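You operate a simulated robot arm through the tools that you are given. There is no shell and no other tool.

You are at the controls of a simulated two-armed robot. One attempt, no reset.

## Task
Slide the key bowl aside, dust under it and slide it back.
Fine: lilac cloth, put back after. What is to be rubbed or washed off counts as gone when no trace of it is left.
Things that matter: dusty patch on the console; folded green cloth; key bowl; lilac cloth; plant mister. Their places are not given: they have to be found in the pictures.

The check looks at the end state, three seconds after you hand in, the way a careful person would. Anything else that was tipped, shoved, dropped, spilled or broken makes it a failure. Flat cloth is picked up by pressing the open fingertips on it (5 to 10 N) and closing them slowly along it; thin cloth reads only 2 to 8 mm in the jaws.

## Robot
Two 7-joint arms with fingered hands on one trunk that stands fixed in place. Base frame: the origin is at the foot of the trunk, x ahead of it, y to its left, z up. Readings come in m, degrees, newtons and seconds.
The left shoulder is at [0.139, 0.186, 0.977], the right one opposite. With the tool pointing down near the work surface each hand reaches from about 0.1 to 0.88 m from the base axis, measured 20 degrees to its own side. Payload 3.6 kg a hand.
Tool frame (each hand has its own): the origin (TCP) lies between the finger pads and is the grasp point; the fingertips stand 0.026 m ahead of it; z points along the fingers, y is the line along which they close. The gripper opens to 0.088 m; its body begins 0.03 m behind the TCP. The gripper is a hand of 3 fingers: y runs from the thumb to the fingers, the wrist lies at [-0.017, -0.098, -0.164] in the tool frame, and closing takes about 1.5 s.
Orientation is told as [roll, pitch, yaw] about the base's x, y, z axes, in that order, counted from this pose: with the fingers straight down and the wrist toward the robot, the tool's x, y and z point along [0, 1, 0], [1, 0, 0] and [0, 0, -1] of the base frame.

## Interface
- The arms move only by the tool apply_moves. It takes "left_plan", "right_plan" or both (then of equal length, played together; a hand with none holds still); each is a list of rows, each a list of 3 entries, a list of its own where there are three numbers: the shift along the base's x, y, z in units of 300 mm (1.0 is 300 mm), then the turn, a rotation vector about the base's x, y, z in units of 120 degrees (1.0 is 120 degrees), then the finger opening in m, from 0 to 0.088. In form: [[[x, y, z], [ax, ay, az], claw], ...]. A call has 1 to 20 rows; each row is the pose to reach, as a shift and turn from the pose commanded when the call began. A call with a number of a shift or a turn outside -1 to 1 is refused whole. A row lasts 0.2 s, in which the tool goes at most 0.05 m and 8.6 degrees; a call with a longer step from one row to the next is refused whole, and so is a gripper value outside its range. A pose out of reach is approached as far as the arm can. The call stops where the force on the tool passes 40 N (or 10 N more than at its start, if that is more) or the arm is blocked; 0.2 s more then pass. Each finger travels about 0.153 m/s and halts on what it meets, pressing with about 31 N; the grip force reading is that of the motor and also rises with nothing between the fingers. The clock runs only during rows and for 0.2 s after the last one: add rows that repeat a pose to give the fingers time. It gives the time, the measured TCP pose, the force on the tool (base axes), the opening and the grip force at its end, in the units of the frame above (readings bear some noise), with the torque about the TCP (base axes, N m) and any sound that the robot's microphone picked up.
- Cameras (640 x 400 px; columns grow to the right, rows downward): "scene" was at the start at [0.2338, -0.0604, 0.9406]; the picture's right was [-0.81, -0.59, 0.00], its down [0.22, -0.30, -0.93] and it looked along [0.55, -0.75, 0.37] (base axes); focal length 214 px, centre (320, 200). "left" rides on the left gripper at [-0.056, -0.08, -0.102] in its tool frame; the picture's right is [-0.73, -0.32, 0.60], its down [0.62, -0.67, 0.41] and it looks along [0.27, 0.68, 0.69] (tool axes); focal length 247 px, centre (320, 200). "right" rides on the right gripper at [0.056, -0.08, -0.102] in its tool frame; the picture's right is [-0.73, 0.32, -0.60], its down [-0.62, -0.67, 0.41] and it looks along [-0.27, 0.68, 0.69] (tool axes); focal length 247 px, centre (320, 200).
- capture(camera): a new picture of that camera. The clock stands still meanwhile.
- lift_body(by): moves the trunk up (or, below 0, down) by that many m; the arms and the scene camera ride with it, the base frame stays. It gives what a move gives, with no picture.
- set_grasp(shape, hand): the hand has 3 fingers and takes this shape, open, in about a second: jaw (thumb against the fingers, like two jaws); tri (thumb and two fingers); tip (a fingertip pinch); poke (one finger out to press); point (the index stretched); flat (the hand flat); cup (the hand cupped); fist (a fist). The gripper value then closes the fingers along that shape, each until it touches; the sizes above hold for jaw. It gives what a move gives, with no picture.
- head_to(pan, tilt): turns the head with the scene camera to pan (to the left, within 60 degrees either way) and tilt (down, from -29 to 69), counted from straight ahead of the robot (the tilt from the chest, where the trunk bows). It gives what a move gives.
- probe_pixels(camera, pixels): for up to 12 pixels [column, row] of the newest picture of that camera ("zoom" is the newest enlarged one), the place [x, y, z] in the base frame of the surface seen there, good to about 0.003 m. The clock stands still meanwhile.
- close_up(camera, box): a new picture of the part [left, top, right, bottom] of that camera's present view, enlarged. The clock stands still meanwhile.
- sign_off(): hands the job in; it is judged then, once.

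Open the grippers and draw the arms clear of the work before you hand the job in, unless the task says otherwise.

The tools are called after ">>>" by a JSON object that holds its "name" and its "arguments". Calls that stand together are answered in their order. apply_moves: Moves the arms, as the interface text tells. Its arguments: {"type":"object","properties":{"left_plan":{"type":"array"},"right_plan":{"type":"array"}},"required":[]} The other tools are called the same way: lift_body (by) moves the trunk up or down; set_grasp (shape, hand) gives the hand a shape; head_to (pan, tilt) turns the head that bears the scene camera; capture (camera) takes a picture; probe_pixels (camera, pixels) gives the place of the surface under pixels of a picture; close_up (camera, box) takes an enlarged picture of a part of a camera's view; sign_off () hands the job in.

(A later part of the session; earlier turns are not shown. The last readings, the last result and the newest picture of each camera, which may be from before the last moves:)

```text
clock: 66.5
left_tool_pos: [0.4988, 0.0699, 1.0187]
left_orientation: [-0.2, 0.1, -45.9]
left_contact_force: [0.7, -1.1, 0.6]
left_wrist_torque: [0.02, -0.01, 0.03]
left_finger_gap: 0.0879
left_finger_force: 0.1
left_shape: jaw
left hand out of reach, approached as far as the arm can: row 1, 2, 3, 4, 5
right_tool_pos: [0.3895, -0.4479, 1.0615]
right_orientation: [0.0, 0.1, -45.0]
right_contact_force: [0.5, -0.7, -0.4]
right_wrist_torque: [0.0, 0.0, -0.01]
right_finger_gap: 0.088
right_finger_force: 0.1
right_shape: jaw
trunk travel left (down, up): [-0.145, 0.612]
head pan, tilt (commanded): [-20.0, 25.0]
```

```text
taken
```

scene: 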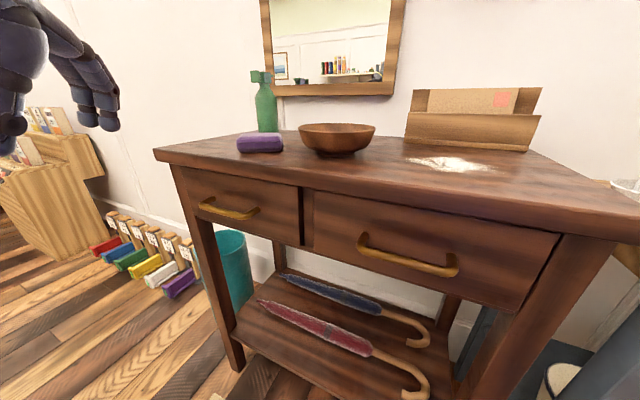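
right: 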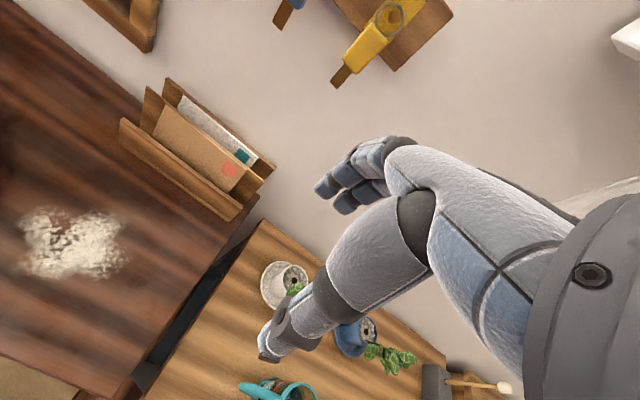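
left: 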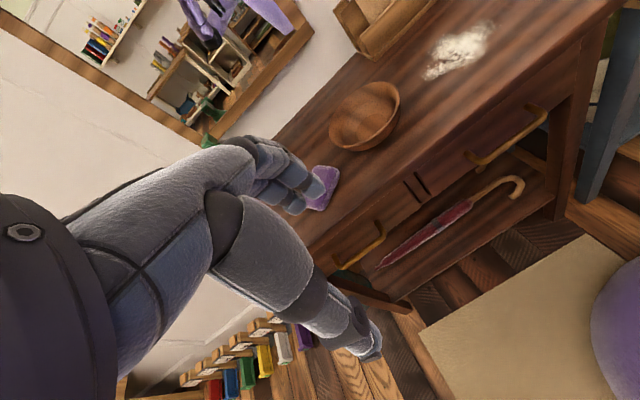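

The left arm is free again at (0.50,0.07,1.02). I raise it further out of the way, then bring the right hand toward the cloth's handover spot.

>>> {"name": "apply_moves", "arguments": {"left_plan": [[[-0.03, 0.03, 0.12], [0, 0, 0], 0.088], [[-0.06, 0.06, 0.24], [0, 0, 0], 0.088], [[-0.09, 0.09, 0.36], [0, 0, 0], 0.088], [[-0.12, 0.12, 0.48], [0, 0, 0], 0.088], [[-0.15, 0.15, 0.6], [0, 0, 0], 0.088], [[-0.167, 0.167, 0.667], [0, 0, 0], 0.088]]}}

>>> {"name": "apply_moves", "arguments": {"right_plan": [[[0.08, 0.08, 0.0], [0, 0, 0.03], 0.088], [[0.16, 0.16, 0], [0, 0, 0.06], 0.088], [[0.24, 0.24, 0], [0, 0, 0.09], 0.088], [[0.32, 0.32, 0], [0, 0, 0.12], 0.088], [[0.4, 0.42, 0], [0, 0, 0.15], 0.088], [[0.48, 0.52, 0], [0, 0, 0.18], 0.088], [[0.56, 0.62, 0], [0, 0, 0.21], 0.088], [[0.64, 0.72, 0], [0, 0, 0.24], 0.088], [[0.72, 0.82, 0], [0, 0, 0.27], 0.088], [[0.8, 0.92, 0], [0, 0, 0.29], 0.088], [[0.8, 0.92, 0], [0, 0, 0.29], 0.088]]}}

>>> {"name": "capture", "arguments": {"camera": "scene"}}

>>> {"name": "capture", "arguments": {"camera": "right"}}

```text
clock: 68.0
left_tool_pos: [0.4481, 0.1227, 1.2179]
left_orientation: [-0.1, 0.2, -46.0]
left_contact_force: [-0.2, 0.1, -0.1]
left_wrist_torque: [-0.04, -0.01, -0.02]
left_finger_gap: 0.0879
left_finger_force: 0.0
left_shape: jaw
right_tool_pos: [0.3891, -0.4475, 1.0622]
right_orientation: [0.0, 0.0, -45.0]
right_contact_force: [0.2, -0.3, -0.5]
right_wrist_torque: [-0.02, 0.0, -0.01]
right_finger_gap: 0.0878
right_finger_force: 0.0
right_shape: jaw
trunk travel left (down, up): [-0.145, 0.612]
head pan, tilt (commanded): [-20.0, 25.0]
```

```text
clock: 70.3
left_tool_pos: [0.448, 0.1212, 1.218]
left_orientation: [0.0, 0.1, -45.9]
left_contact_force: [-0.4, 0.1, -0.1]
left_wrist_torque: [-0.01, -0.03, -0.02]
left_finger_gap: 0.088
left_finger_force: 0.1
left_shape: jaw
right_tool_pos: [0.6309, -0.1823, 1.0627]
right_orientation: [-0.2, -0.1, -10.3]
right_contact_force: [-1.3, 0.0, -0.1]
right_wrist_torque: [0.03, -0.05, 0.02]
right_finger_gap: 0.088
right_finger_force: 0.1
right_shape: jaw
right hand out of reach, approached as far as the arm can: row 10, 11
trunk travel left (down, up): [-0.145, 0.612]
head pan, tilt (commanded): [-20.0, 25.0]
```

```text
taken
```

scene: 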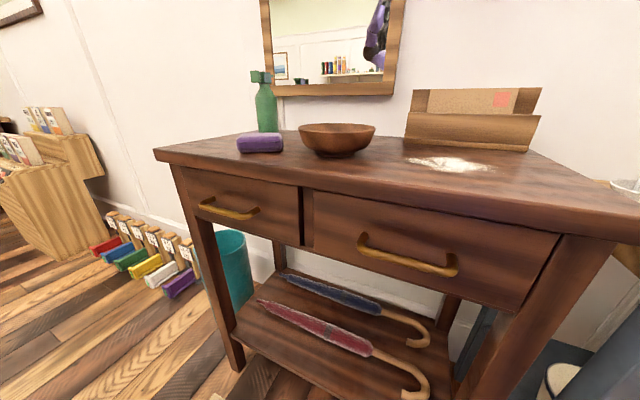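

```text
taken
```

right: 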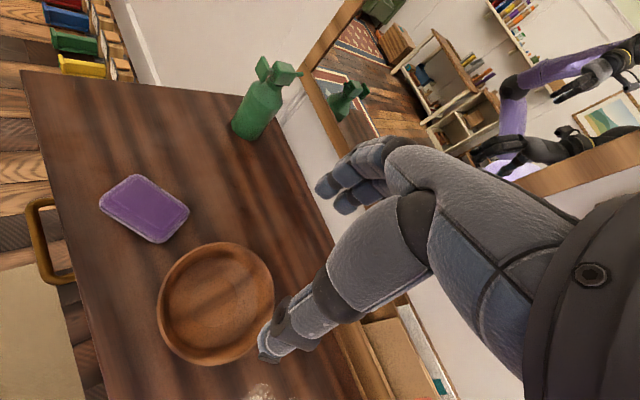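

The right hand was clipped at (0.631,-0.182,1.063) in this posture. I try approaching lower: descend to z≈0.95 and then move toward the cloth.

>>> {"name": "apply_moves", "arguments": {"right_plan": [[[0, 0, -0.12], [0, 0, 0], 0.088], [[0, 0, -0.24], [0, 0, 0], 0.088], [[0, 0, -0.36], [0, 0, 0], 0.088], [[0.03, 0.06, -0.36], [0, 0, 0], 0.088], [[0.06, 0.12, -0.36], [0, 0, 0], 0.088], [[0.09, 0.18, -0.36], [0, 0, 0], 0.088], [[0.12, 0.24, -0.36], [0, 0, 0], 0.088], [[0.15, 0.3, -0.36], [0, 0, 0], 0.088], [[0.18, 0.34, -0.36], [0, 0, 0], 0.088]]}}

>>> {"name": "capture", "arguments": {"camera": "right"}}

```text
clock: 72.3
left_tool_pos: [0.4486, 0.1201, 1.2171]
left_orientation: [0.0, 0.1, -46.0]
left_contact_force: [0.0, -1.2, 1.1]
left_wrist_torque: [0.01, -0.02, 0.01]
left_finger_gap: 0.0878
left_finger_force: 0.0
left_shape: jaw
right_tool_pos: [0.6425, -0.1566, 0.9498]
right_orientation: [0.0, 0.1, -10.3]
right_contact_force: [-0.3, 0.3, 0.2]
right_wrist_torque: [0.01, 0.01, -0.01]
right_finger_gap: 0.0879
right_finger_force: 0.1
right_shape: jaw
right hand out of reach, approached as far as the arm can: row 5, 6, 7, 8, 9
trunk travel left (down, up): [-0.145, 0.612]
head pan, tilt (commanded): [-20.0, 25.0]
```

```text
taken
```

right: 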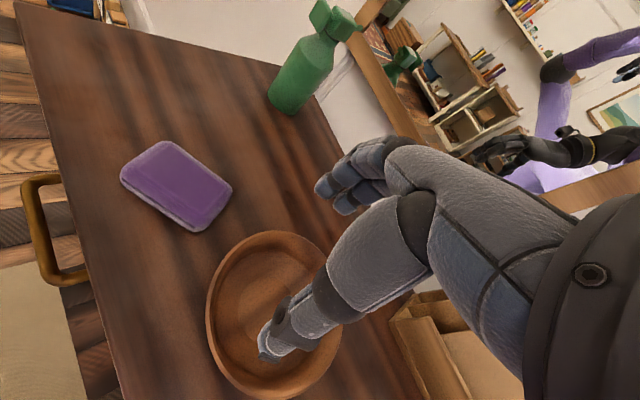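

It is clipped at y≈-0.157 with yaw -10°. I test whether turning the yaw inward lets the right hand come over the cloth.

>>> {"name": "apply_moves", "arguments": {"right_plan": [[[0, 0, 0], [0, 0, 0.06], 0.088], [[0, 0, 0], [0, 0, 0.12], 0.088], [[0, 0, 0], [0, 0, 0.18], 0.088], [[0, 0, 0], [0, 0, 0.24], 0.088], [[0.03, 0.06, 0], [0, 0, 0.26], 0.088], [[0.06, 0.12, 0], [0, 0, 0.26], 0.088], [[0.09, 0.18, 0], [0, 0, 0.26], 0.088], [[0.12, 0.22, 0], [0, 0, 0.26], 0.088], [[0.16, 0.26, 0], [0, 0, 0.26], 0.088], [[0.19, 0.28, 0], [0, 0, 0.26], 0.088]]}}

>>> {"name": "capture", "arguments": {"camera": "right"}}

```text
clock: 74.5
left_tool_pos: [0.4489, 0.1216, 1.2173]
left_orientation: [-0.1, 0.1, -45.9]
left_contact_force: [0.5, -0.1, 0.3]
left_wrist_torque: [-0.03, 0.0, 0.01]
left_finger_gap: 0.0881
left_finger_force: 0.1
left_shape: jaw
right_tool_pos: [0.6564, -0.1236, 0.941]
right_orientation: [0.0, 0.0, 21.0]
right_contact_force: [0.3, -1.0, 0.3]
right_wrist_torque: [0.01, 0.02, 0.01]
right_finger_gap: 0.0882
right_finger_force: 0.1
right_shape: jaw
right hand out of reach, approached as far as the arm can: row 6, 7, 8, 9, 10
trunk travel left (down, up): [-0.145, 0.612]
head pan, tilt (commanded): [-20.0, 25.0]
```

```text
taken
```

right: 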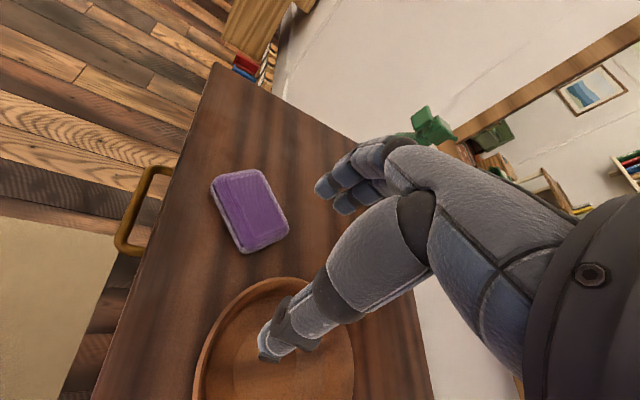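

The right wrist cannot cross toward the cloth, so the left hand will do the dusting instead, with a forward tilt to gain reach. I withdraw the right hand up and to the right.

>>> {"name": "apply_moves", "arguments": {"right_plan": [[[0, -0.02, 0.12], [0, 0, -0.03], 0.088], [[-0.04, -0.06, 0.24], [0, 0, -0.06], 0.088], [[-0.1, -0.14, 0.34], [0, 0, -0.1], 0.088], [[-0.18, -0.24, 0.38], [0, 0, -0.14], 0.088], [[-0.26, -0.35, 0.4], [0, 0, -0.18], 0.088], [[-0.34, -0.46, 0.42], [0, 0, -0.22], 0.088], [[-0.42, -0.57, 0.44], [0, 0, -0.26], 0.088], [[-0.52, -0.68, 0.46], [0, 0, -0.3], 0.088], [[-0.62, -0.79, 0.48], [0, 0, -0.3], 0.088], [[-0.72, -0.9, 0.5], [0, 0, -0.3], 0.088], [[-0.8, -1.0, 0.52], [0, 0, -0.3], 0.088], [[-0.8, -1.0, 0.52], [0, 0, -0.3], 0.088]]}}

>>> {"name": "head_to", "arguments": {"pan": -30, "tilt": 30}}

>>> {"name": "capture", "arguments": {"camera": "scene"}}

```text
clock: 77.2
left_tool_pos: [0.4483, 0.12, 1.2179]
left_orientation: [0.0, 0.1, -46.0]
left_contact_force: [-0.7, 0.5, -0.1]
left_wrist_torque: [0.03, 0.01, 0.03]
left_finger_gap: 0.0878
left_finger_force: 0.1
left_shape: jaw
right_tool_pos: [0.4165, -0.4236, 1.0936]
right_orientation: [-0.1, 0.2, -15.0]
right_contact_force: [0.3, -0.1, 0.4]
right_wrist_torque: [0.0, -0.02, 0.0]
right_finger_gap: 0.0882
right_finger_force: 0.0
right_shape: jaw
right hand out of reach, approached as far as the arm can: row 1
trunk travel left (down, up): [-0.145, 0.612]
head pan, tilt (commanded): [-20.0, 25.0]
```

```text
clock: 77.9
left_tool_pos: [0.4482, 0.1204, 1.2179]
left_orientation: [0.0, 0.2, -46.1]
left_contact_force: [0.5, -0.5, 0.5]
left_wrist_torque: [-0.02, 0.01, -0.06]
left_finger_gap: 0.0879
left_finger_force: 0.0
left_shape: jaw
right_tool_pos: [0.4155, -0.423, 1.0939]
right_orientation: [0.0, 0.0, -15.1]
right_contact_force: [-0.5, -0.4, -0.7]
right_wrist_torque: [0.01, -0.02, -0.01]
right_finger_gap: 0.0876
right_finger_force: 0.1
right_shape: jaw
trunk travel left (down, up): [-0.145, 0.612]
head pan, tilt (commanded): [-30.0, 30.0]
```

```text
taken
```

scene: 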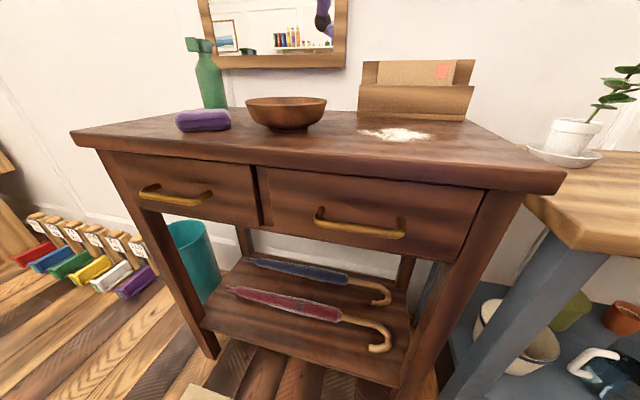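

I move the right hand a bit further out of the way and bring the left hand toward the console middle at z≈1.08.

>>> {"name": "apply_moves", "arguments": {"left_plan": [[[0.02, -0.1, -0.06], [0, 0, 0], 0.088], [[0.04, -0.2, -0.12], [0, 0, 0], 0.088], [[0.06, -0.3, -0.18], [0, 0, 0], 0.088], [[0.09, -0.4, -0.24], [0, 0, 0], 0.088], [[0.11, -0.5, -0.3], [0, 0, 0], 0.088], [[0.13, -0.6, -0.36], [0, 0, 0], 0.088], [[0.15, -0.7, -0.42], [0, 0, 0], 0.088], [[0.17, -0.8, -0.46], [0, 0, 0], 0.088], [[0.17, -0.8, -0.46], [0, 0, 0], 0.088]], "right_plan": [[[-0.04, -0.03, 0.06], [0, 0, 0], 0.088], [[-0.08, -0.06, 0.12], [0, 0, 0], 0.088], [[-0.12, -0.09, 0.18], [0, 0, 0], 0.088], [[-0.16, -0.12, 0.24], [0, 0, 0], 0.088], [[-0.2, -0.15, 0.3], [0, 0, 0], 0.088], [[-0.25, -0.19, 0.35], [0, 0, 0], 0.088], [[-0.25, -0.19, 0.35], [0, 0, 0], 0.088], [[-0.25, -0.19, 0.35], [0, 0, 0], 0.088], [[-0.25, -0.19, 0.35], [0, 0, 0], 0.088]]}}

```text
clock: 79.9
left_tool_pos: [0.4987, -0.1179, 1.0794]
left_orientation: [0.1, 0.2, -46.0]
left_contact_force: [-1.0, 0.0, -0.4]
left_wrist_torque: [0.04, 0.0, -0.01]
left_finger_gap: 0.0877
left_finger_force: 0.0
left_shape: jaw
right_tool_pos: [0.3406, -0.4805, 1.1997]
right_orientation: [0.0, 0.0, -15.0]
right_contact_force: [0.2, -0.7, -0.3]
right_wrist_torque: [0.02, 0.01, 0.02]
right_finger_gap: 0.0879
right_finger_force: 0.2
right_shape: jaw
trunk travel left (down, up): [-0.145, 0.612]
head pan, tilt (commanded): [-30.0, 30.0]
```

Both arms moved freely. Now I test whether the tilted left hand can reach the far side of the dust patch, staying at z≈0.92 above it.

>>> {"name": "apply_moves", "arguments": {"left_plan": [[[0.012, -0.096, -0.067], [-0.005, -0.0125, 0], 0.088], [[0.024, -0.192, -0.133], [-0.01, -0.025, 0], 0.088], [[0.037, -0.288, -0.2], [-0.015, -0.0375, 0], 0.088], [[0.049, -0.384, -0.267], [-0.02, -0.05, 0], 0.088], [[0.061, -0.48, -0.333], [-0.026, -0.0625, 0], 0.088], [[0.073, -0.575, -0.4], [-0.031, -0.075, 0], 0.088], [[0.086, -0.67, -0.467], [-0.036, -0.0875, 0], 0.088], [[0.098, -0.767, -0.533], [-0.041, -0.1, 0], 0.088], [[0.098, -0.767, -0.533], [-0.041, -0.1, 0], 0.088]]}}

>>> {"name": "capture", "arguments": {"camera": "scene"}}

>>> {"name": "capture", "arguments": {"camera": "left"}}

```text
clock: 81.9
left_tool_pos: [0.5306, -0.2735, 0.9471]
left_orientation: [5.0, -11.2, -46.5]
left_contact_force: [-0.4, 0.3, -0.1]
left_wrist_torque: [-0.01, 0.0, 0.02]
left_finger_gap: 0.0877
left_finger_force: 0.2
left_shape: jaw
left hand out of reach, approached as far as the arm can: row 6, 7, 8, 9
right_tool_pos: [0.3425, -0.4818, 1.1987]
right_orientation: [0.0, 0.0, -15.0]
right_contact_force: [0.4, -0.6, 0.1]
right_wrist_torque: [-0.02, -0.02, -0.01]
right_finger_gap: 0.0881
right_finger_force: 0.2
right_shape: jaw
trunk travel left (down, up): [-0.145, 0.612]
head pan, tilt (commanded): [-30.0, 30.0]
```

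```text
taken
```

scene: 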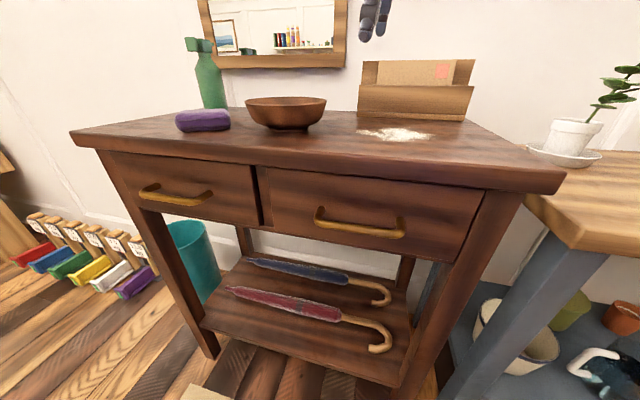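

```text
taken
```

left: 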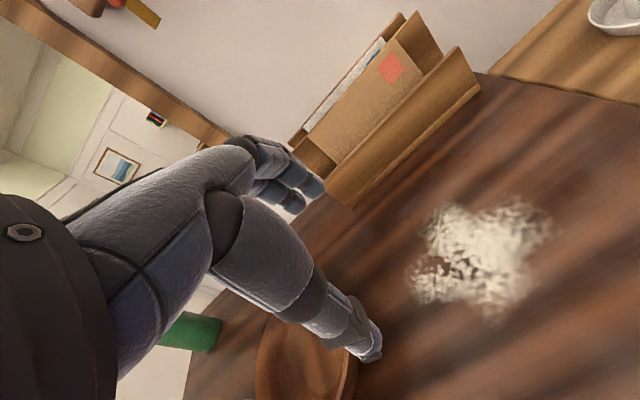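

The left arm clips at (0.531,-0.274,0.947), i.e. it reaches only the near-left edge of the patch. New idea: the left hand sets the cloth down at about (0.525,-0.265), where both hands can reach, and the right hand takes it from there. I test the left reach lower at that spot.

>>> {"name": "apply_moves", "arguments": {"left_plan": [[[-0.01, 0.014, -0.1], [0, 0, 0], 0.088], [[-0.019, 0.028, -0.2], [0, 0, 0], 0.088], [[-0.019, 0.028, -0.26], [0, 0, 0], 0.088], [[-0.019, 0.028, -0.29], [0, 0, 0], 0.088], [[-0.019, 0.028, -0.29], [0, 0, 0], 0.088]]}}

>>> {"name": "capture", "arguments": {"camera": "left"}}

>>> {"name": "capture", "arguments": {"camera": "scene"}}

```text
clock: 83.1
left_tool_pos: [0.5264, -0.2653, 0.8604]
left_orientation: [5.2, -11.8, -46.5]
left_contact_force: [0.8, 0.1, 0.3]
left_wrist_torque: [-0.02, -0.01, -0.02]
left_finger_gap: 0.0879
left_finger_force: 0.0
left_shape: jaw
right_tool_pos: [0.3403, -0.481, 1.1979]
right_orientation: [-0.1, 0.0, -15.0]
right_contact_force: [0.2, 0.0, -0.3]
right_wrist_torque: [0.02, 0.03, 0.0]
right_finger_gap: 0.0881
right_finger_force: 0.1
right_shape: jaw
trunk travel left (down, up): [-0.145, 0.612]
head pan, tilt (commanded): [-30.0, 30.0]
```

```text
taken
```

left: 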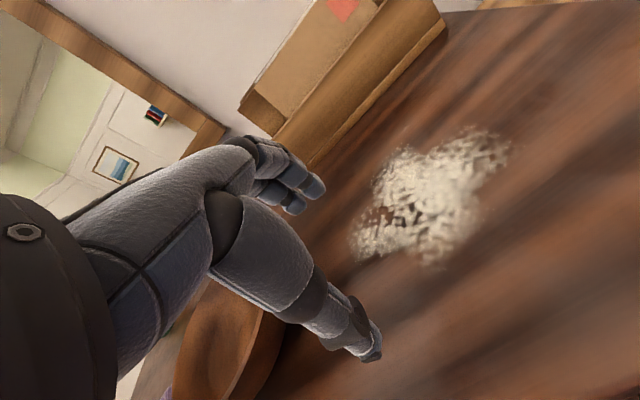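

```text
taken
```

scene: 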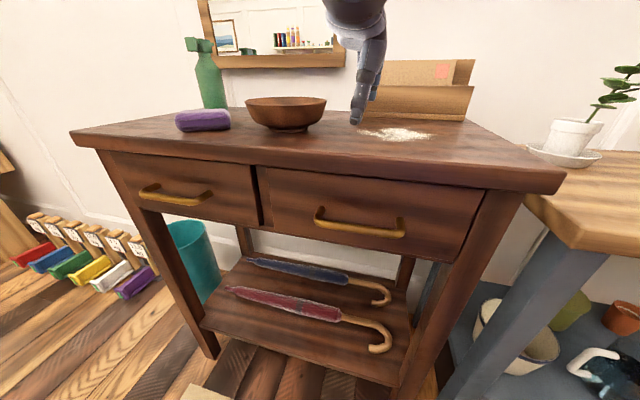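

That spot is reached. I test how far over the dust the left hand can go at this lower height (still hovering above it).

>>> {"name": "apply_moves", "arguments": {"left_plan": [[[-0.02, -0.06, 0], [0, 0, 0], 0.088], [[-0.04, -0.12, 0], [0, 0, 0], 0.088], [[-0.065, -0.206, 0], [0, 0, 0], 0.088], [[-0.03, -0.24, 0], [0, 0, 0], 0.088], [[0.0, -0.27, 0], [0, 0, 0], 0.088], [[0.0, -0.27, 0], [0, 0, 0], 0.088]]}}

```text
clock: 84.5
left_tool_pos: [0.5216, -0.278, 0.8769]
left_orientation: [5.3, -11.8, -46.5]
left_contact_force: [0.2, 1.5, -0.4]
left_wrist_torque: [-0.01, 0.03, -0.01]
left_finger_gap: 0.0879
left_finger_force: 0.0
left_shape: jaw
left hand out of reach, approached as far as the arm can: row 1, 2, 3, 4, 5, 6
right_tool_pos: [0.3411, -0.4798, 1.1987]
right_orientation: [0.0, 0.0, -14.9]
right_contact_force: [0.2, 0.0, -0.4]
right_wrist_torque: [-0.01, 0.03, 0.01]
right_finger_gap: 0.0879
right_finger_force: 0.1
right_shape: jaw
trunk travel left (down, up): [-0.145, 0.612]
head pan, tilt (commanded): [-30.0, 30.0]
```

The left hand's limit is right there, so (0.528,-0.262) will be the second handover spot. I now bring the left hand back over the cloth at (0.70,-0.07), passing high above the bowl, keeping the new tilt.

>>> {"name": "apply_moves", "arguments": {"left_plan": [[[0.02, 0.03, 0.14], [0, 0, 0.0], 0.088], [[0.04, 0.06, 0.28], [0, 0, 0.0], 0.088], [[0.08, 0.12, 0.4], [0, 0, 0.03], 0.088], [[0.15, 0.2, 0.44], [0, 0, 0.07], 0.088], [[0.22, 0.28, 0.44], [0, 0, 0.11], 0.088], [[0.29, 0.36, 0.44], [0, 0, 0.15], 0.088], [[0.36, 0.44, 0.42], [0, 0, 0.19], 0.088], [[0.43, 0.52, 0.38], [0, 0, 0.23], 0.088], [[0.5, 0.6, 0.32], [0, 0, 0.27], 0.088], [[0.57, 0.67, 0.25], [0, 0, 0.296], 0.088], [[0.588, 0.688, 0.17], [0, 0, 0.296], 0.088], [[0.588, 0.688, 0.17], [0, 0, 0.296], 0.088]]}}

>>> {"name": "capture", "arguments": {"camera": "left"}}

>>> {"name": "capture", "arguments": {"camera": "scene"}}

```text
clock: 87.1
left_tool_pos: [0.6997, -0.0701, 0.927]
left_orientation: [5.3, -11.8, -10.9]
left_contact_force: [-0.4, -0.1, -0.6]
left_wrist_torque: [0.02, 0.03, 0.01]
left_finger_gap: 0.0881
left_finger_force: 0.2
left_shape: jaw
right_tool_pos: [0.3407, -0.4797, 1.1984]
right_orientation: [0.0, 0.0, -14.9]
right_contact_force: [0.6, -0.1, 0.6]
right_wrist_torque: [-0.02, -0.01, 0.03]
right_finger_gap: 0.088
right_finger_force: 0.0
right_shape: jaw
trunk travel left (down, up): [-0.145, 0.612]
head pan, tilt (commanded): [-30.0, 30.0]
```

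```text
taken
```

left: 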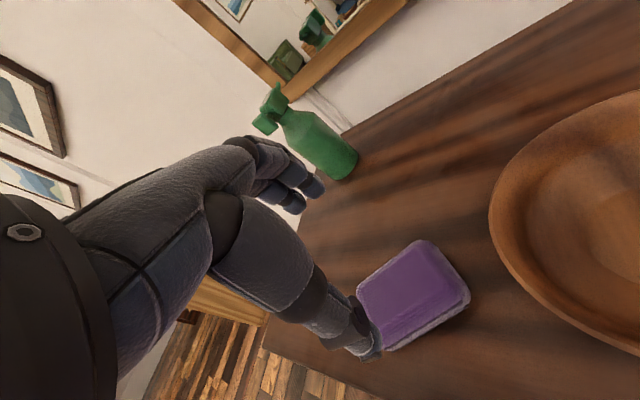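

```text
taken
```

scene: 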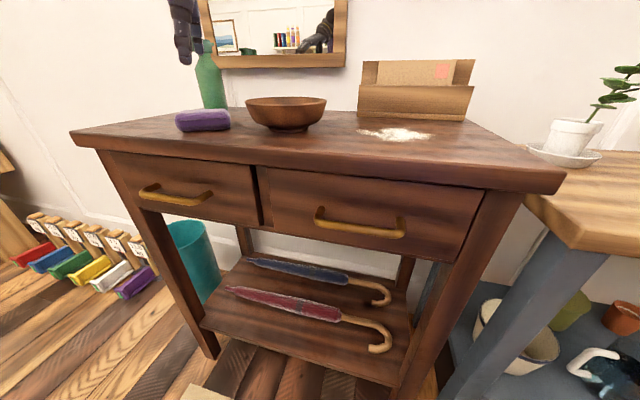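

I probe the cloth corners and the thumb and finger tips to align the second grasp.

>>> {"name": "probe_pixels", "arguments": {"camera": "left", "pixels": [[423, 243], [467, 290], [360, 292], [385, 346], [413, 295], [372, 355], [318, 186], [298, 208], [440, 262], [425, 320]]}}

```text
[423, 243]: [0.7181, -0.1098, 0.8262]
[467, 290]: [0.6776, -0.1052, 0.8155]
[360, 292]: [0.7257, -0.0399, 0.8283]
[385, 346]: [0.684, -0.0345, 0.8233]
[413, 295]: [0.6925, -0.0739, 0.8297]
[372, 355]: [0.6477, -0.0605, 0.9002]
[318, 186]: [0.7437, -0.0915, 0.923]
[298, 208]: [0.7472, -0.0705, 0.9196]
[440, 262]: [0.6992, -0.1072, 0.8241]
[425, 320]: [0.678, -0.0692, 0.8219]
```

With this 12° tilt the fingers would sit too high on the cloth, so I straighten the tool (not needed here), align to the cloth's orientation and re-centre above it.

>>> {"name": "apply_moves", "arguments": {"left_plan": [[[0.007, -0.004, 0], [-0.007, 0.032, 0], 0.088], [[0.015, -0.008, 0], [-0.014, 0.064, 0], 0.088], [[0.022, -0.011, 0], [-0.0237, 0.1, 0.02], 0.088], [[0.022, -0.011, 0], [-0.0237, 0.1, 0.03], 0.088], [[0.022, -0.011, -0.06], [-0.0237, 0.1, 0.03], 0.088], [[0.022, -0.011, -0.12], [-0.0237, 0.1, 0.03], 0.088], [[0.022, -0.011, -0.12], [-0.0237, 0.1, 0.03], 0.088]]}}

>>> {"name": "capture", "arguments": {"camera": "left"}}

```text
clock: 88.7
left_tool_pos: [0.7053, -0.0751, 0.8925]
left_orientation: [0.6, -0.4, -6.8]
left_contact_force: [0.6, -0.5, -0.6]
left_wrist_torque: [0.02, -0.03, 0.01]
left_finger_gap: 0.0876
left_finger_force: 0.0
left_shape: jaw
right_tool_pos: [0.3402, -0.4816, 1.1987]
right_orientation: [0.1, 0.0, -15.1]
right_contact_force: [0.2, 0.4, -1.2]
right_wrist_torque: [0.0, 0.02, 0.02]
right_finger_gap: 0.0883
right_finger_force: 0.0
right_shape: jaw
trunk travel left (down, up): [-0.145, 0.612]
head pan, tilt (commanded): [-30.0, 30.0]
```

```text
taken
```

left: 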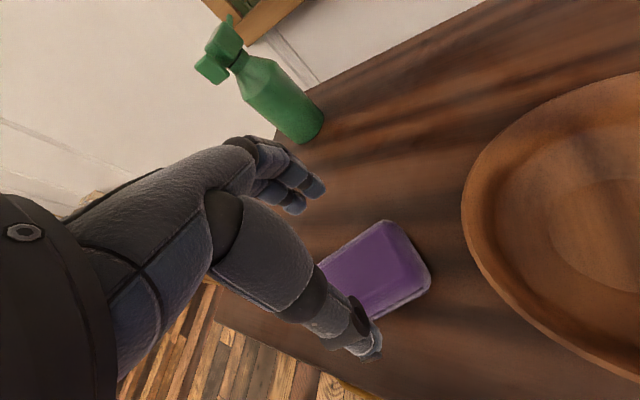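

The tool is straight and centred at (0.705,-0.075). I descend 6 cm to grip height and close.

>>> {"name": "apply_moves", "arguments": {"left_plan": [[[0, 0.005, -0.08], [0, 0, 0], 0.088], [[0, 0.007, -0.15], [0, 0, 0], 0.088], [[0, 0.007, -0.19], [0, 0, 0], 0.088], [[0, 0.007, -0.205], [0, 0, 0], 0.088], [[0, 0.007, -0.205], [0, 0, 0], 0.088], [[0, 0.007, -0.205], [0, 0, 0], 0.075], [[0, 0.007, -0.205], [0, 0, 0], 0.065], [[0, 0.007, -0.205], [0, 0, 0], 0.055], [[0, 0.007, -0.205], [0, 0, 0], 0.045], [[0, 0.007, -0.205], [0, 0, 0], 0.035], [[0, 0.007, -0.205], [0, 0, 0], 0.03], [[0, 0.007, -0.205], [0, 0, 0], 0.03]]}}

>>> {"name": "capture", "arguments": {"camera": "left"}}

>>> {"name": "close_up", "arguments": {"camera": "scene", "box": [130, 30, 350, 180]}}

```text
clock: 91.3
left_tool_pos: [0.7056, -0.0722, 0.8297]
left_orientation: [0.7, -0.4, -6.9]
left_contact_force: [-0.4, -1.1, -0.6]
left_wrist_torque: [-0.01, 0.0, 0.0]
left_finger_gap: 0.0536
left_finger_force: 31.0
left_shape: jaw
right_tool_pos: [0.3411, -0.4798, 1.1985]
right_orientation: [0.0, 0.0, -15.0]
right_contact_force: [0.5, 0.3, -0.9]
right_wrist_torque: [-0.05, 0.01, 0.0]
right_finger_gap: 0.088
right_finger_force: 0.1
right_shape: jaw
trunk travel left (down, up): [-0.145, 0.612]
head pan, tilt (commanded): [-30.0, 30.0]
```

```text
taken
```

left: 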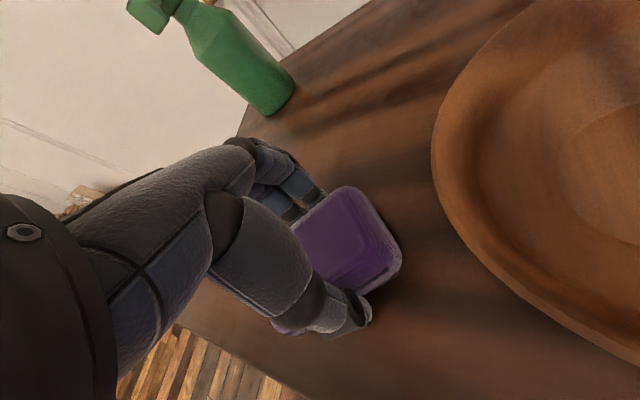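

```text
2.67 times, centred on (240, 105) of scene
```

zoom: 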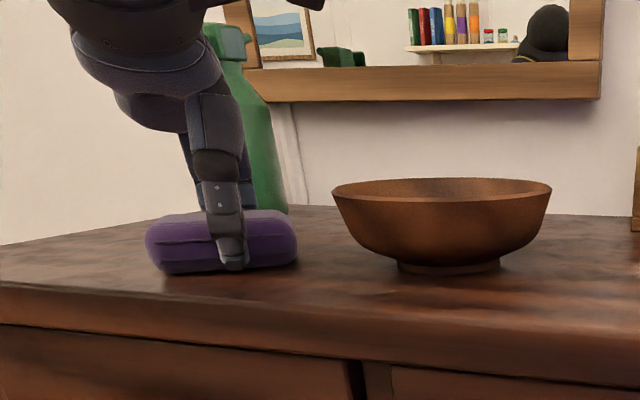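

The cloth is gripped straight (gap 0.0536). I lift it over the bowl and carry it above the second handover spot at (0.528,-0.262), turning to yaw -45°.

>>> {"name": "apply_moves", "arguments": {"left_plan": [[[0, 0, 0.1], [0, 0, 0], 0.03], [[0, 0, 0.25], [0, 0, 0], 0.03], [[0, 0, 0.4], [0, 0, 0], 0.03], [[-0.06, -0.065, 0.45], [0, 0, -0.035], 0.03], [[-0.12, -0.13, 0.45], [0, 0, -0.07], 0.03], [[-0.18, -0.195, 0.45], [0, 0, -0.105], 0.03], [[-0.24, -0.26, 0.45], [0, 0, -0.14], 0.03], [[-0.3, -0.325, 0.45], [0, 0, -0.175], 0.03], [[-0.36, -0.39, 0.45], [0, 0, -0.21], 0.03], [[-0.42, -0.455, 0.45], [0, 0, -0.245], 0.03], [[-0.48, -0.52, 0.45], [0, 0, -0.28], 0.03], [[-0.54, -0.58, 0.42], [0, 0, -0.3175], 0.03], [[-0.592, -0.633, 0.38], [0, 0, -0.3175], 0.03], [[-0.592, -0.633, 0.28], [0, 0, -0.3175], 0.03], [[-0.592, -0.633, 0.2], [0, 0, -0.3175], 0.03], [[-0.592, -0.633, 0.2], [0, 0, -0.3175], 0.03]]}}

>>> {"name": "capture", "arguments": {"camera": "left"}}

>>> {"name": "capture", "arguments": {"camera": "scene"}}

```text
clock: 94.7
left_tool_pos: [0.5346, -0.2565, 0.8885]
left_orientation: [0.6, -0.3, -45.0]
left_contact_force: [-0.5, -0.6, -0.4]
left_wrist_torque: [0.0, 0.02, -0.01]
left_finger_gap: 0.0533
left_finger_force: 31.3
left_shape: jaw
left hand out of reach, approached as far as the arm can: row 13, 14, 15, 16
right_tool_pos: [0.3408, -0.4806, 1.199]
right_orientation: [0.0, 0.0, -15.0]
right_contact_force: [-0.2, -0.3, 0.4]
right_wrist_torque: [0.01, 0.0, 0.01]
right_finger_gap: 0.088
right_finger_force: 0.0
right_shape: jaw
trunk travel left (down, up): [-0.145, 0.612]
head pan, tilt (commanded): [-30.0, 30.0]
```

```text
taken
```

left: 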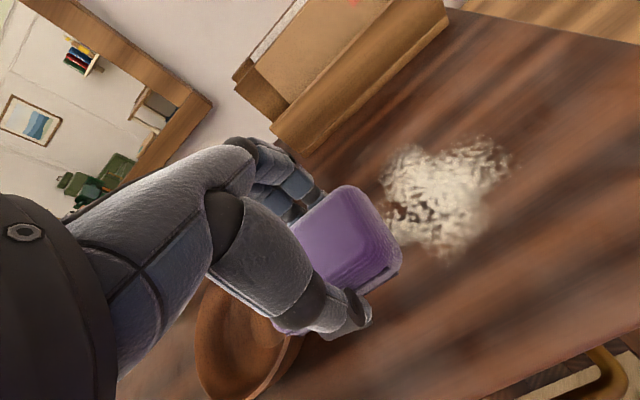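

```text
taken
```

scene: 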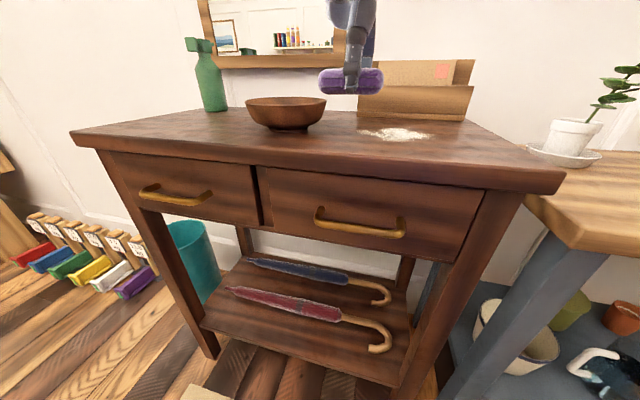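

The left arm clipped at (0.535,-0.257), which is still fine: the cloth there stays ~1 cm clear of the bowl. I lower the cloth to the table here.

>>> {"name": "apply_moves", "arguments": {"left_plan": [[[0, 0, -0.06], [0, 0, 0], 0.03], [[0, 0, -0.12], [0, 0, 0], 0.03], [[0, 0, -0.16], [0, 0, 0], 0.03], [[0, 0, -0.18], [0, 0, 0], 0.03], [[0, 0, -0.193], [0, 0, 0], 0.03], [[0, 0, -0.2], [0, 0, 0], 0.03], [[0, 0, -0.2], [0, 0, 0], 0.03]]}}

>>> {"name": "close_up", "arguments": {"camera": "scene", "box": [220, 50, 440, 180]}}

>>> {"name": "capture", "arguments": {"camera": "left"}}

```text
clock: 96.3
left_tool_pos: [0.5341, -0.2566, 0.8297]
left_orientation: [0.6, -0.4, -45.1]
left_contact_force: [0.3, -0.1, 1.0]
left_wrist_torque: [0.02, -0.01, -0.02]
left_finger_gap: 0.0534
left_finger_force: 30.8
left_shape: jaw
right_tool_pos: [0.34, -0.4805, 1.2005]
right_orientation: [-0.1, 0.0, -15.0]
right_contact_force: [-0.3, 0.7, 0.2]
right_wrist_torque: [0.02, -0.02, 0.01]
right_finger_gap: 0.0883
right_finger_force: 0.0
right_shape: jaw
trunk travel left (down, up): [-0.145, 0.612]
head pan, tilt (commanded): [-30.0, 30.0]
```

```text
2.91 times, centred on (330, 115) of scene
```

zoom: 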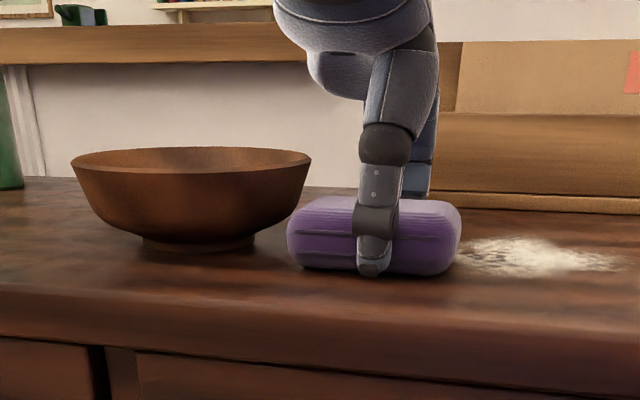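

```text
taken
```

left: 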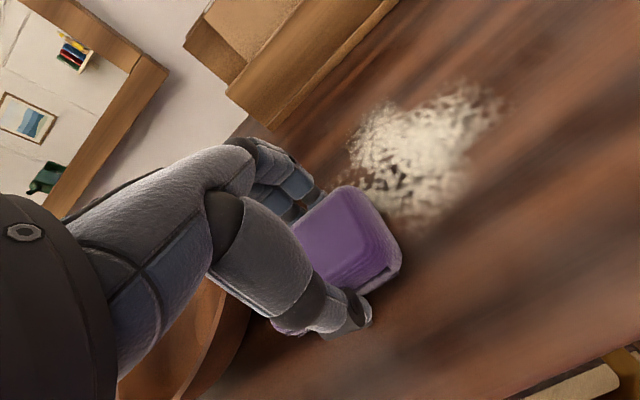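

The cloth is down with the bowl about 1 cm away. I try sliding it a little toward the dust along the table to gain room and see how far the left arm goes.

>>> {"name": "apply_moves", "arguments": {"left_plan": [[[-0.02, -0.02, 0], [0, 0, 0], 0.03], [[-0.045, -0.045, 0], [0, 0, 0], 0.03], [[-0.07, -0.07, 0], [0, 0, 0], 0.03], [[-0.07, -0.07, 0], [0, 0, 0], 0.03]]}}

>>> {"name": "close_up", "arguments": {"camera": "scene", "box": [220, 50, 440, 180]}}

```text
clock: 97.3
left_tool_pos: [0.5178, -0.2603, 0.8315]
left_orientation: [0.6, -0.4, -44.9]
left_contact_force: [-0.1, -0.2, -0.4]
left_wrist_torque: [0.0, -0.01, 0.02]
left_finger_gap: 0.0531
left_finger_force: 31.4
left_shape: jaw
left hand out of reach, approached as far as the arm can: row 1, 2, 3, 4
right_tool_pos: [0.34, -0.4819, 1.1989]
right_orientation: [0.0, 0.0, -15.0]
right_contact_force: [-0.9, 0.2, -0.4]
right_wrist_torque: [0.01, 0.0, -0.02]
right_finger_gap: 0.0883
right_finger_force: 0.1
right_shape: jaw
trunk travel left (down, up): [-0.145, 0.612]
head pan, tilt (commanded): [-30.0, 30.0]
```

```text
2.91 times, centred on (330, 115) of scene
```

zoom: 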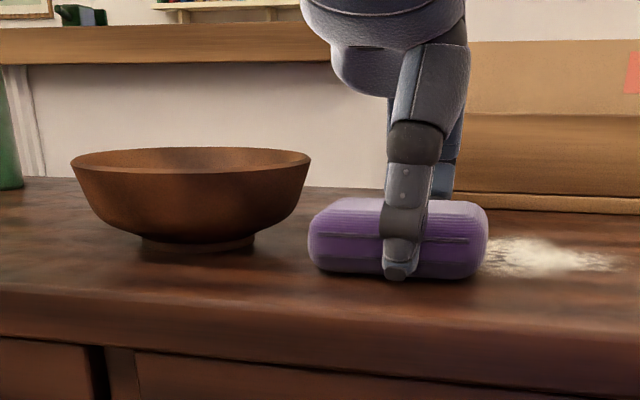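

The cloth moved clear of the bowl and sits at about (0.514,-0.257). I lower the last millimetre, release, and retreat the left arm up and to the left.

>>> {"name": "apply_moves", "arguments": {"left_plan": [[[0, 0, -0.005], [0, 0, 0], 0.03], [[0, 0, -0.005], [0, 0, 0], 0.045], [[0, 0, -0.005], [0, 0, 0], 0.06], [[0, 0, -0.005], [0, 0, 0], 0.075], [[0, 0, -0.005], [0, 0, 0], 0.088], [[0, 0, -0.005], [0, 0, 0], 0.088], [[0, 0, 0.08], [0, 0, 0], 0.088], [[0, 0.01, 0.18], [0, 0, 0], 0.088], [[0, 0.06, 0.3], [0, 0, 0], 0.088], [[0, 0.15, 0.4], [0, 0, 0], 0.088], [[0, 0.27, 0.48], [0, 0, 0], 0.088], [[-0.02, 0.39, 0.56], [0, 0, 0], 0.088], [[-0.05, 0.51, 0.64], [0, 0, 0], 0.088], [[-0.08, 0.63, 0.72], [0, 0, 0], 0.088], [[-0.12, 0.75, 0.8], [0, 0, 0], 0.088], [[-0.16, 0.87, 0.88], [0, 0, 0], 0.088], [[-0.2, 0.98, 0.96], [0, 0, 0], 0.088], [[-0.2, 0.98, 0.96], [0, 0, 0], 0.088]]}}

>>> {"name": "capture", "arguments": {"camera": "scene"}}

>>> {"name": "capture", "arguments": {"camera": "left"}}

```text
clock: 101.1
left_tool_pos: [0.4587, 0.0335, 1.1201]
left_orientation: [0.6, -0.4, -45.0]
left_contact_force: [0.8, -0.7, -0.6]
left_wrist_torque: [0.0, 0.01, 0.02]
left_finger_gap: 0.0876
left_finger_force: 0.0
left_shape: jaw
right_tool_pos: [0.3412, -0.4818, 1.1987]
right_orientation: [-0.1, 0.0, -15.1]
right_contact_force: [-0.6, -0.3, 0.1]
right_wrist_torque: [0.03, 0.03, -0.03]
right_finger_gap: 0.0878
right_finger_force: 0.0
right_shape: jaw
trunk travel left (down, up): [-0.145, 0.612]
head pan, tilt (commanded): [-30.0, 30.0]
```

```text
taken
```

scene: 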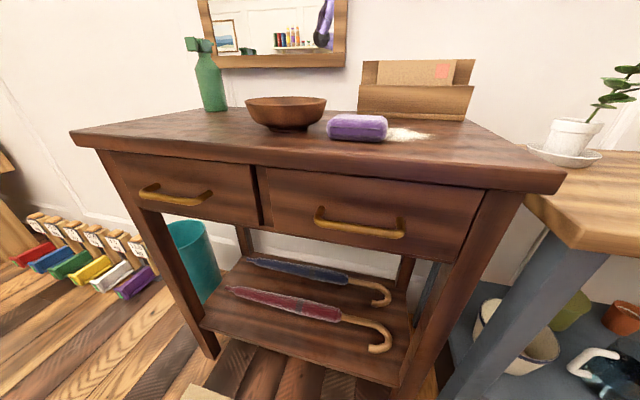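

```text
taken
```

left: 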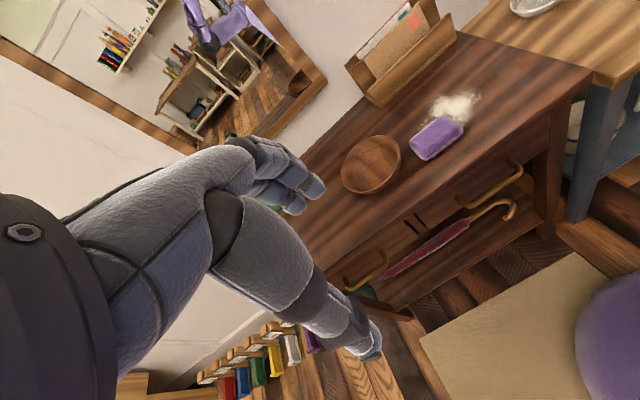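

The cloth now lies at (357,128) in the scene, at the edge of the dust. I probe its corners from the left camera for the right-hand grasp.

>>> {"name": "close_up", "arguments": {"camera": "left", "box": [330, 70, 510, 210]}}

>>> {"name": "probe_pixels", "arguments": {"camera": "left", "pixels": [[413, 138], [447, 118], [462, 128], [425, 157], [437, 136], [420, 148], [373, 165], [343, 180], [400, 150]]}}

```text
2.86 times, centred on (420, 140) of left
```

zoom: 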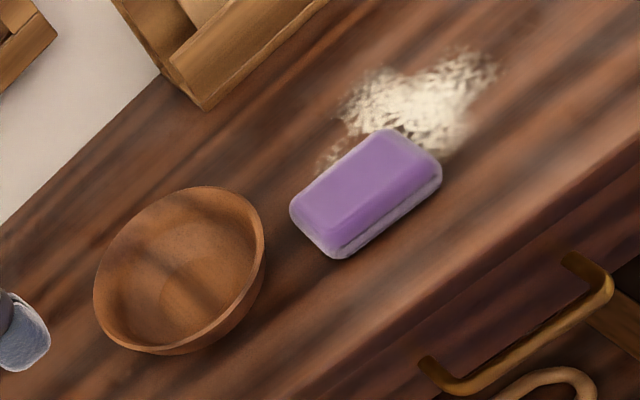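

```text
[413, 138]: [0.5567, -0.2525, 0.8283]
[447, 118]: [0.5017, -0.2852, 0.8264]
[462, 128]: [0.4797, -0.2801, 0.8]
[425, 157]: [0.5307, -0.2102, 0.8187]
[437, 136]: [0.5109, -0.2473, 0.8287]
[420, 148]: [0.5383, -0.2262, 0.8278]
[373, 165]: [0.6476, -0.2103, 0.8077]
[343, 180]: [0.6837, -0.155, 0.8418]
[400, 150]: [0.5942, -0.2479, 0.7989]
```

I probe the zoom picture's corners of the cloth and the bowl rim for finer positions.

>>> {"name": "probe_pixels", "arguments": {"camera": "zoom", "pixels": [[298, 208], [385, 135], [436, 168], [340, 240], [365, 185], [335, 172], [388, 205], [100, 290], [262, 235], [200, 190], [150, 345], [310, 225]]}}

```text
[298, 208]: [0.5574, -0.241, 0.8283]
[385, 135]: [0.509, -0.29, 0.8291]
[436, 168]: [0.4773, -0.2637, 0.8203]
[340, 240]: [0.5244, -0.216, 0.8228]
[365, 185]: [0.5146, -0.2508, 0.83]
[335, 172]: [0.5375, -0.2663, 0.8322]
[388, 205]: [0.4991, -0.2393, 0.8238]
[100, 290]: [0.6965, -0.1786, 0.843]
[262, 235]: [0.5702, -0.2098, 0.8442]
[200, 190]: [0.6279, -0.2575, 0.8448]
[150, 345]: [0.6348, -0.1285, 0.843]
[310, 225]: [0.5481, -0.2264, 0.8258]
```

Cloth centre is (0.517,-0.253), yaw -45°; bowl centre (0.632,-0.194). I bring the right hand above the cloth with yaw -45°.

>>> {"name": "apply_moves", "arguments": {"right_plan": [[[0.06, 0.075, -0.09], [0, 0, -0.025], 0.088], [[0.12, 0.15, -0.18], [0, 0, -0.05], 0.088], [[0.18, 0.226, -0.27], [0, 0, -0.075], 0.088], [[0.24, 0.3, -0.36], [0, 0, -0.1], 0.088], [[0.3, 0.377, -0.45], [0, 0, -0.125], 0.088], [[0.36, 0.45, -0.54], [0, 0, -0.15], 0.088], [[0.42, 0.53, -0.63], [0, 0, -0.175], 0.088], [[0.48, 0.6, -0.72], [0, 0, -0.2], 0.088], [[0.54, 0.68, -0.8], [0, 0, -0.225], 0.088], [[0.596, 0.754, -0.88], [0, 0, -0.25], 0.088], [[0.596, 0.754, -0.88], [0, 0, -0.25], 0.088]]}}

>>> {"name": "capture", "arguments": {"camera": "right"}}

>>> {"name": "capture", "arguments": {"camera": "scene"}}

```text
clock: 103.5
left_tool_pos: [0.4588, 0.0341, 1.1205]
left_orientation: [0.6, -0.4, -45.0]
left_contact_force: [-0.2, 0.1, -0.1]
left_wrist_torque: [0.03, 0.01, -0.01]
left_finger_gap: 0.0877
left_finger_force: 0.1
left_shape: jaw
right_tool_pos: [0.5199, -0.2553, 0.9356]
right_orientation: [0.0, 0.0, -44.9]
right_contact_force: [1.0, 0.5, -0.5]
right_wrist_torque: [-0.01, -0.02, -0.03]
right_finger_gap: 0.0881
right_finger_force: 0.1
right_shape: jaw
trunk travel left (down, up): [-0.145, 0.612]
head pan, tilt (commanded): [-30.0, 30.0]
```

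```text
taken
```

right: 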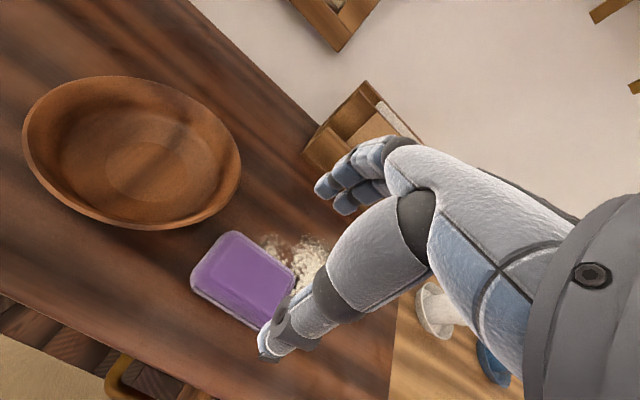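

```text
taken
```

scene: 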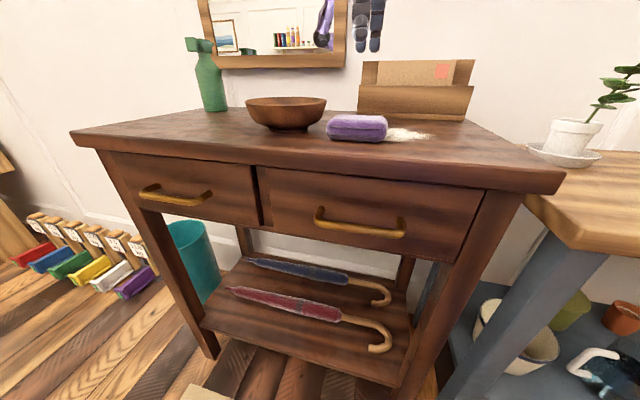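

The right hand is above the cloth. I probe its tips and the cloth for alignment.

>>> {"name": "probe_pixels", "arguments": {"camera": "right", "pixels": [[266, 350], [322, 188], [345, 207], [232, 235], [195, 282], [293, 275], [260, 325], [243, 272]]}}

```text
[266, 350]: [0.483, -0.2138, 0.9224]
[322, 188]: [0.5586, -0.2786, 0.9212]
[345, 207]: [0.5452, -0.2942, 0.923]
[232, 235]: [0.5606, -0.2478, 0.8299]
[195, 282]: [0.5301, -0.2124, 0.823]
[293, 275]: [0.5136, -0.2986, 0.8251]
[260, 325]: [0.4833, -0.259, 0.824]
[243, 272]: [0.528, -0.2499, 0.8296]
```

Aligned within ~4 mm. I descend to grip height with the right hand and close on the cloth.

>>> {"name": "apply_moves", "arguments": {"right_plan": [[[0.004, -0.006, -0.1], [0, 0, 0], 0.088], [[0.007, -0.01, -0.2], [0, 0, 0], 0.088], [[0.007, -0.01, -0.28], [0, 0, 0], 0.088], [[0.007, -0.01, -0.325], [0, 0, 0], 0.088], [[0.007, -0.01, -0.35], [0, 0, 0], 0.088], [[0.007, -0.01, -0.35], [0, 0, 0], 0.088], [[0.007, -0.01, -0.35], [0, 0, 0], 0.075], [[0.007, -0.01, -0.35], [0, 0, 0], 0.065], [[0.007, -0.01, -0.35], [0, 0, 0], 0.055], [[0.007, -0.01, -0.35], [0, 0, 0], 0.045], [[0.007, -0.01, -0.35], [0, 0, 0], 0.035], [[0.007, -0.01, -0.35], [0, 0, 0], 0.03], [[0.007, -0.01, -0.35], [0, 0, 0], 0.03]]}}

>>> {"name": "capture", "arguments": {"camera": "right"}}

>>> {"name": "close_up", "arguments": {"camera": "scene", "box": [220, 50, 440, 180]}}

```text
clock: 106.3
left_tool_pos: [0.4603, 0.0349, 1.1203]
left_orientation: [0.7, -0.3, -45.1]
left_contact_force: [-0.4, 0.0, 0.2]
left_wrist_torque: [-0.02, -0.01, -0.01]
left_finger_gap: 0.0877
left_finger_force: 0.1
left_shape: jaw
right_tool_pos: [0.5223, -0.2572, 0.8306]
right_orientation: [0.0, 0.0, -45.0]
right_contact_force: [-0.8, -0.1, 0.2]
right_wrist_torque: [0.02, 0.0, 0.02]
right_finger_gap: 0.0538
right_finger_force: 30.9
right_shape: jaw
trunk travel left (down, up): [-0.145, 0.612]
head pan, tilt (commanded): [-30.0, 30.0]
```

```text
taken
```

right: 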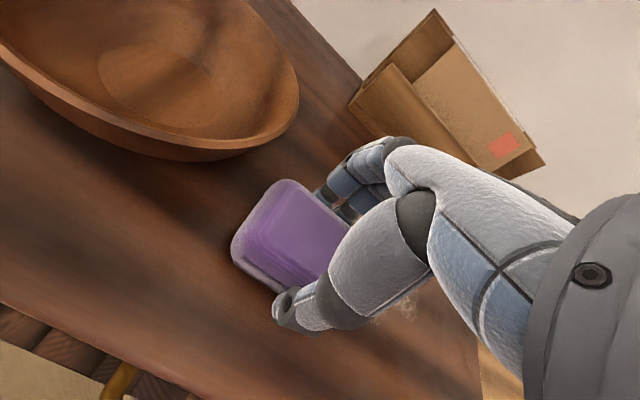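

```text
2.91 times, centred on (330, 115) of scene
```

zoom: 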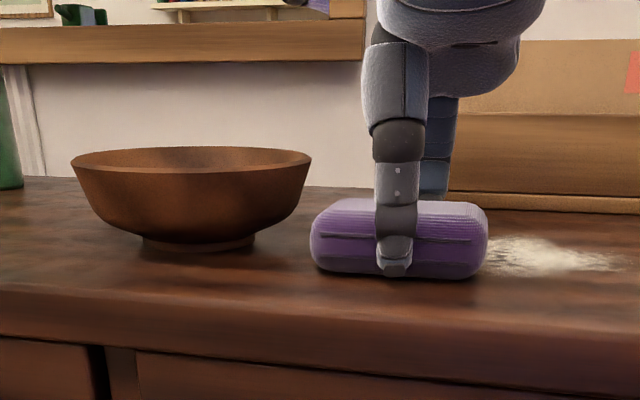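

The right hand holds the cloth (gap 0.0538). I press it down gently by 2-3 mm to feel the contact force before rubbing.

>>> {"name": "apply_moves", "arguments": {"right_plan": [[[0, 0, -0.004], [0, 0, 0], 0.03], [[0, 0, -0.008], [0, 0, 0], 0.03], [[0, 0, -0.008], [0, 0, 0], 0.03]]}}

```text
clock: 107.1
left_tool_pos: [0.4585, 0.0342, 1.1202]
left_orientation: [0.5, -0.4, -45.0]
left_contact_force: [0.0, 0.9, -0.9]
left_wrist_torque: [-0.02, -0.04, 0.0]
left_finger_gap: 0.0877
left_finger_force: 0.0
left_shape: jaw
right_tool_pos: [0.5209, -0.2591, 0.8306]
right_orientation: [0.2, -0.2, -45.0]
right_contact_force: [-0.4, -1.6, 12.2]
right_wrist_torque: [0.01, 0.07, -0.03]
right_finger_gap: 0.0535
right_finger_force: 30.6
right_shape: jaw
trunk travel left (down, up): [-0.145, 0.612]
head pan, tilt (commanded): [-30.0, 30.0]
```

The press gives 12 N for 2.4 mm; I ease off slightly and start rubbing in lanes across the dust patch, front to middle.

>>> {"name": "apply_moves", "arguments": {"right_plan": [[[-0.0471, -0.0471, 0.002], [0, 0, 0], 0.03], [[-0.0943, -0.0943, 0.002], [0, 0, 0], 0.03], [[-0.1414, -0.1414, 0.002], [0, 0, 0], 0.03], [[-0.1886, -0.1886, 0.002], [0, 0, 0], 0.03], [[-0.2357, -0.2357, 0.002], [0, 0, 0], 0.03], [[-0.2711, -0.2711, 0.002], [0, 0, 0], 0.03], [[-0.2275, -0.3147, 0.002], [0, 0, 0], 0.03], [[-0.1803, -0.2675, 0.002], [0, 0, 0], 0.03], [[-0.1332, -0.2204, 0.002], [0, 0, 0], 0.03], [[-0.086, -0.1732, 0.002], [0, 0, 0], 0.03], [[-0.0389, -0.1261, 0.002], [0, 0, 0], 0.03], [[0.0082, -0.079, 0.002], [0, 0, 0], 0.03], [[0.0672, -0.1379, 0.002], [0, 0, 0], 0.03], [[0.02, -0.185, 0.002], [0, 0, 0], 0.03], [[-0.0271, -0.2322, 0.002], [0, 0, 0], 0.03], [[-0.0742, -0.2793, 0.002], [0, 0, 0], 0.03], [[-0.1214, -0.3264, 0.002], [0, 0, 0], 0.03], [[-0.1685, -0.3736, 0.002], [0, 0, 0], 0.03]]}}

>>> {"name": "capture", "arguments": {"camera": "right"}}

>>> {"name": "close_up", "arguments": {"camera": "scene", "box": [280, 50, 500, 180]}}

```text
clock: 110.9
left_tool_pos: [0.4594, 0.0349, 1.1194]
left_orientation: [0.6, -0.3, -45.0]
left_contact_force: [0.5, -0.3, 0.5]
left_wrist_torque: [0.01, -0.05, -0.01]
left_finger_gap: 0.088
left_finger_force: 0.1
left_shape: jaw
right_tool_pos: [0.4703, -0.368, 0.8295]
right_orientation: [0.0, -0.1, -45.0]
right_contact_force: [0.8, 1.5, 7.7]
right_wrist_torque: [0.1, 0.02, -0.08]
right_finger_gap: 0.0528
right_finger_force: 30.8
right_shape: jaw
right hand out of reach, approached as far as the arm can: row 6
trunk travel left (down, up): [-0.145, 0.612]
head pan, tilt (commanded): [-30.0, 30.0]
```

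```text
taken
```

right: 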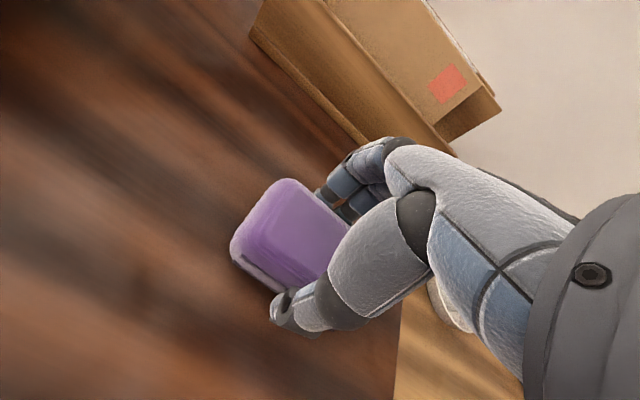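

```text
2.91 times, centred on (390, 115) of scene
```

zoom: 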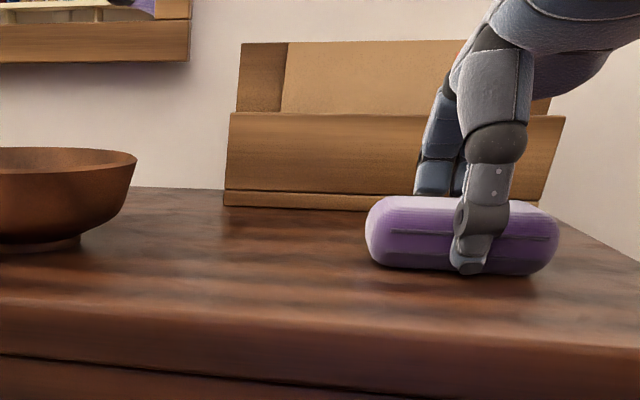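

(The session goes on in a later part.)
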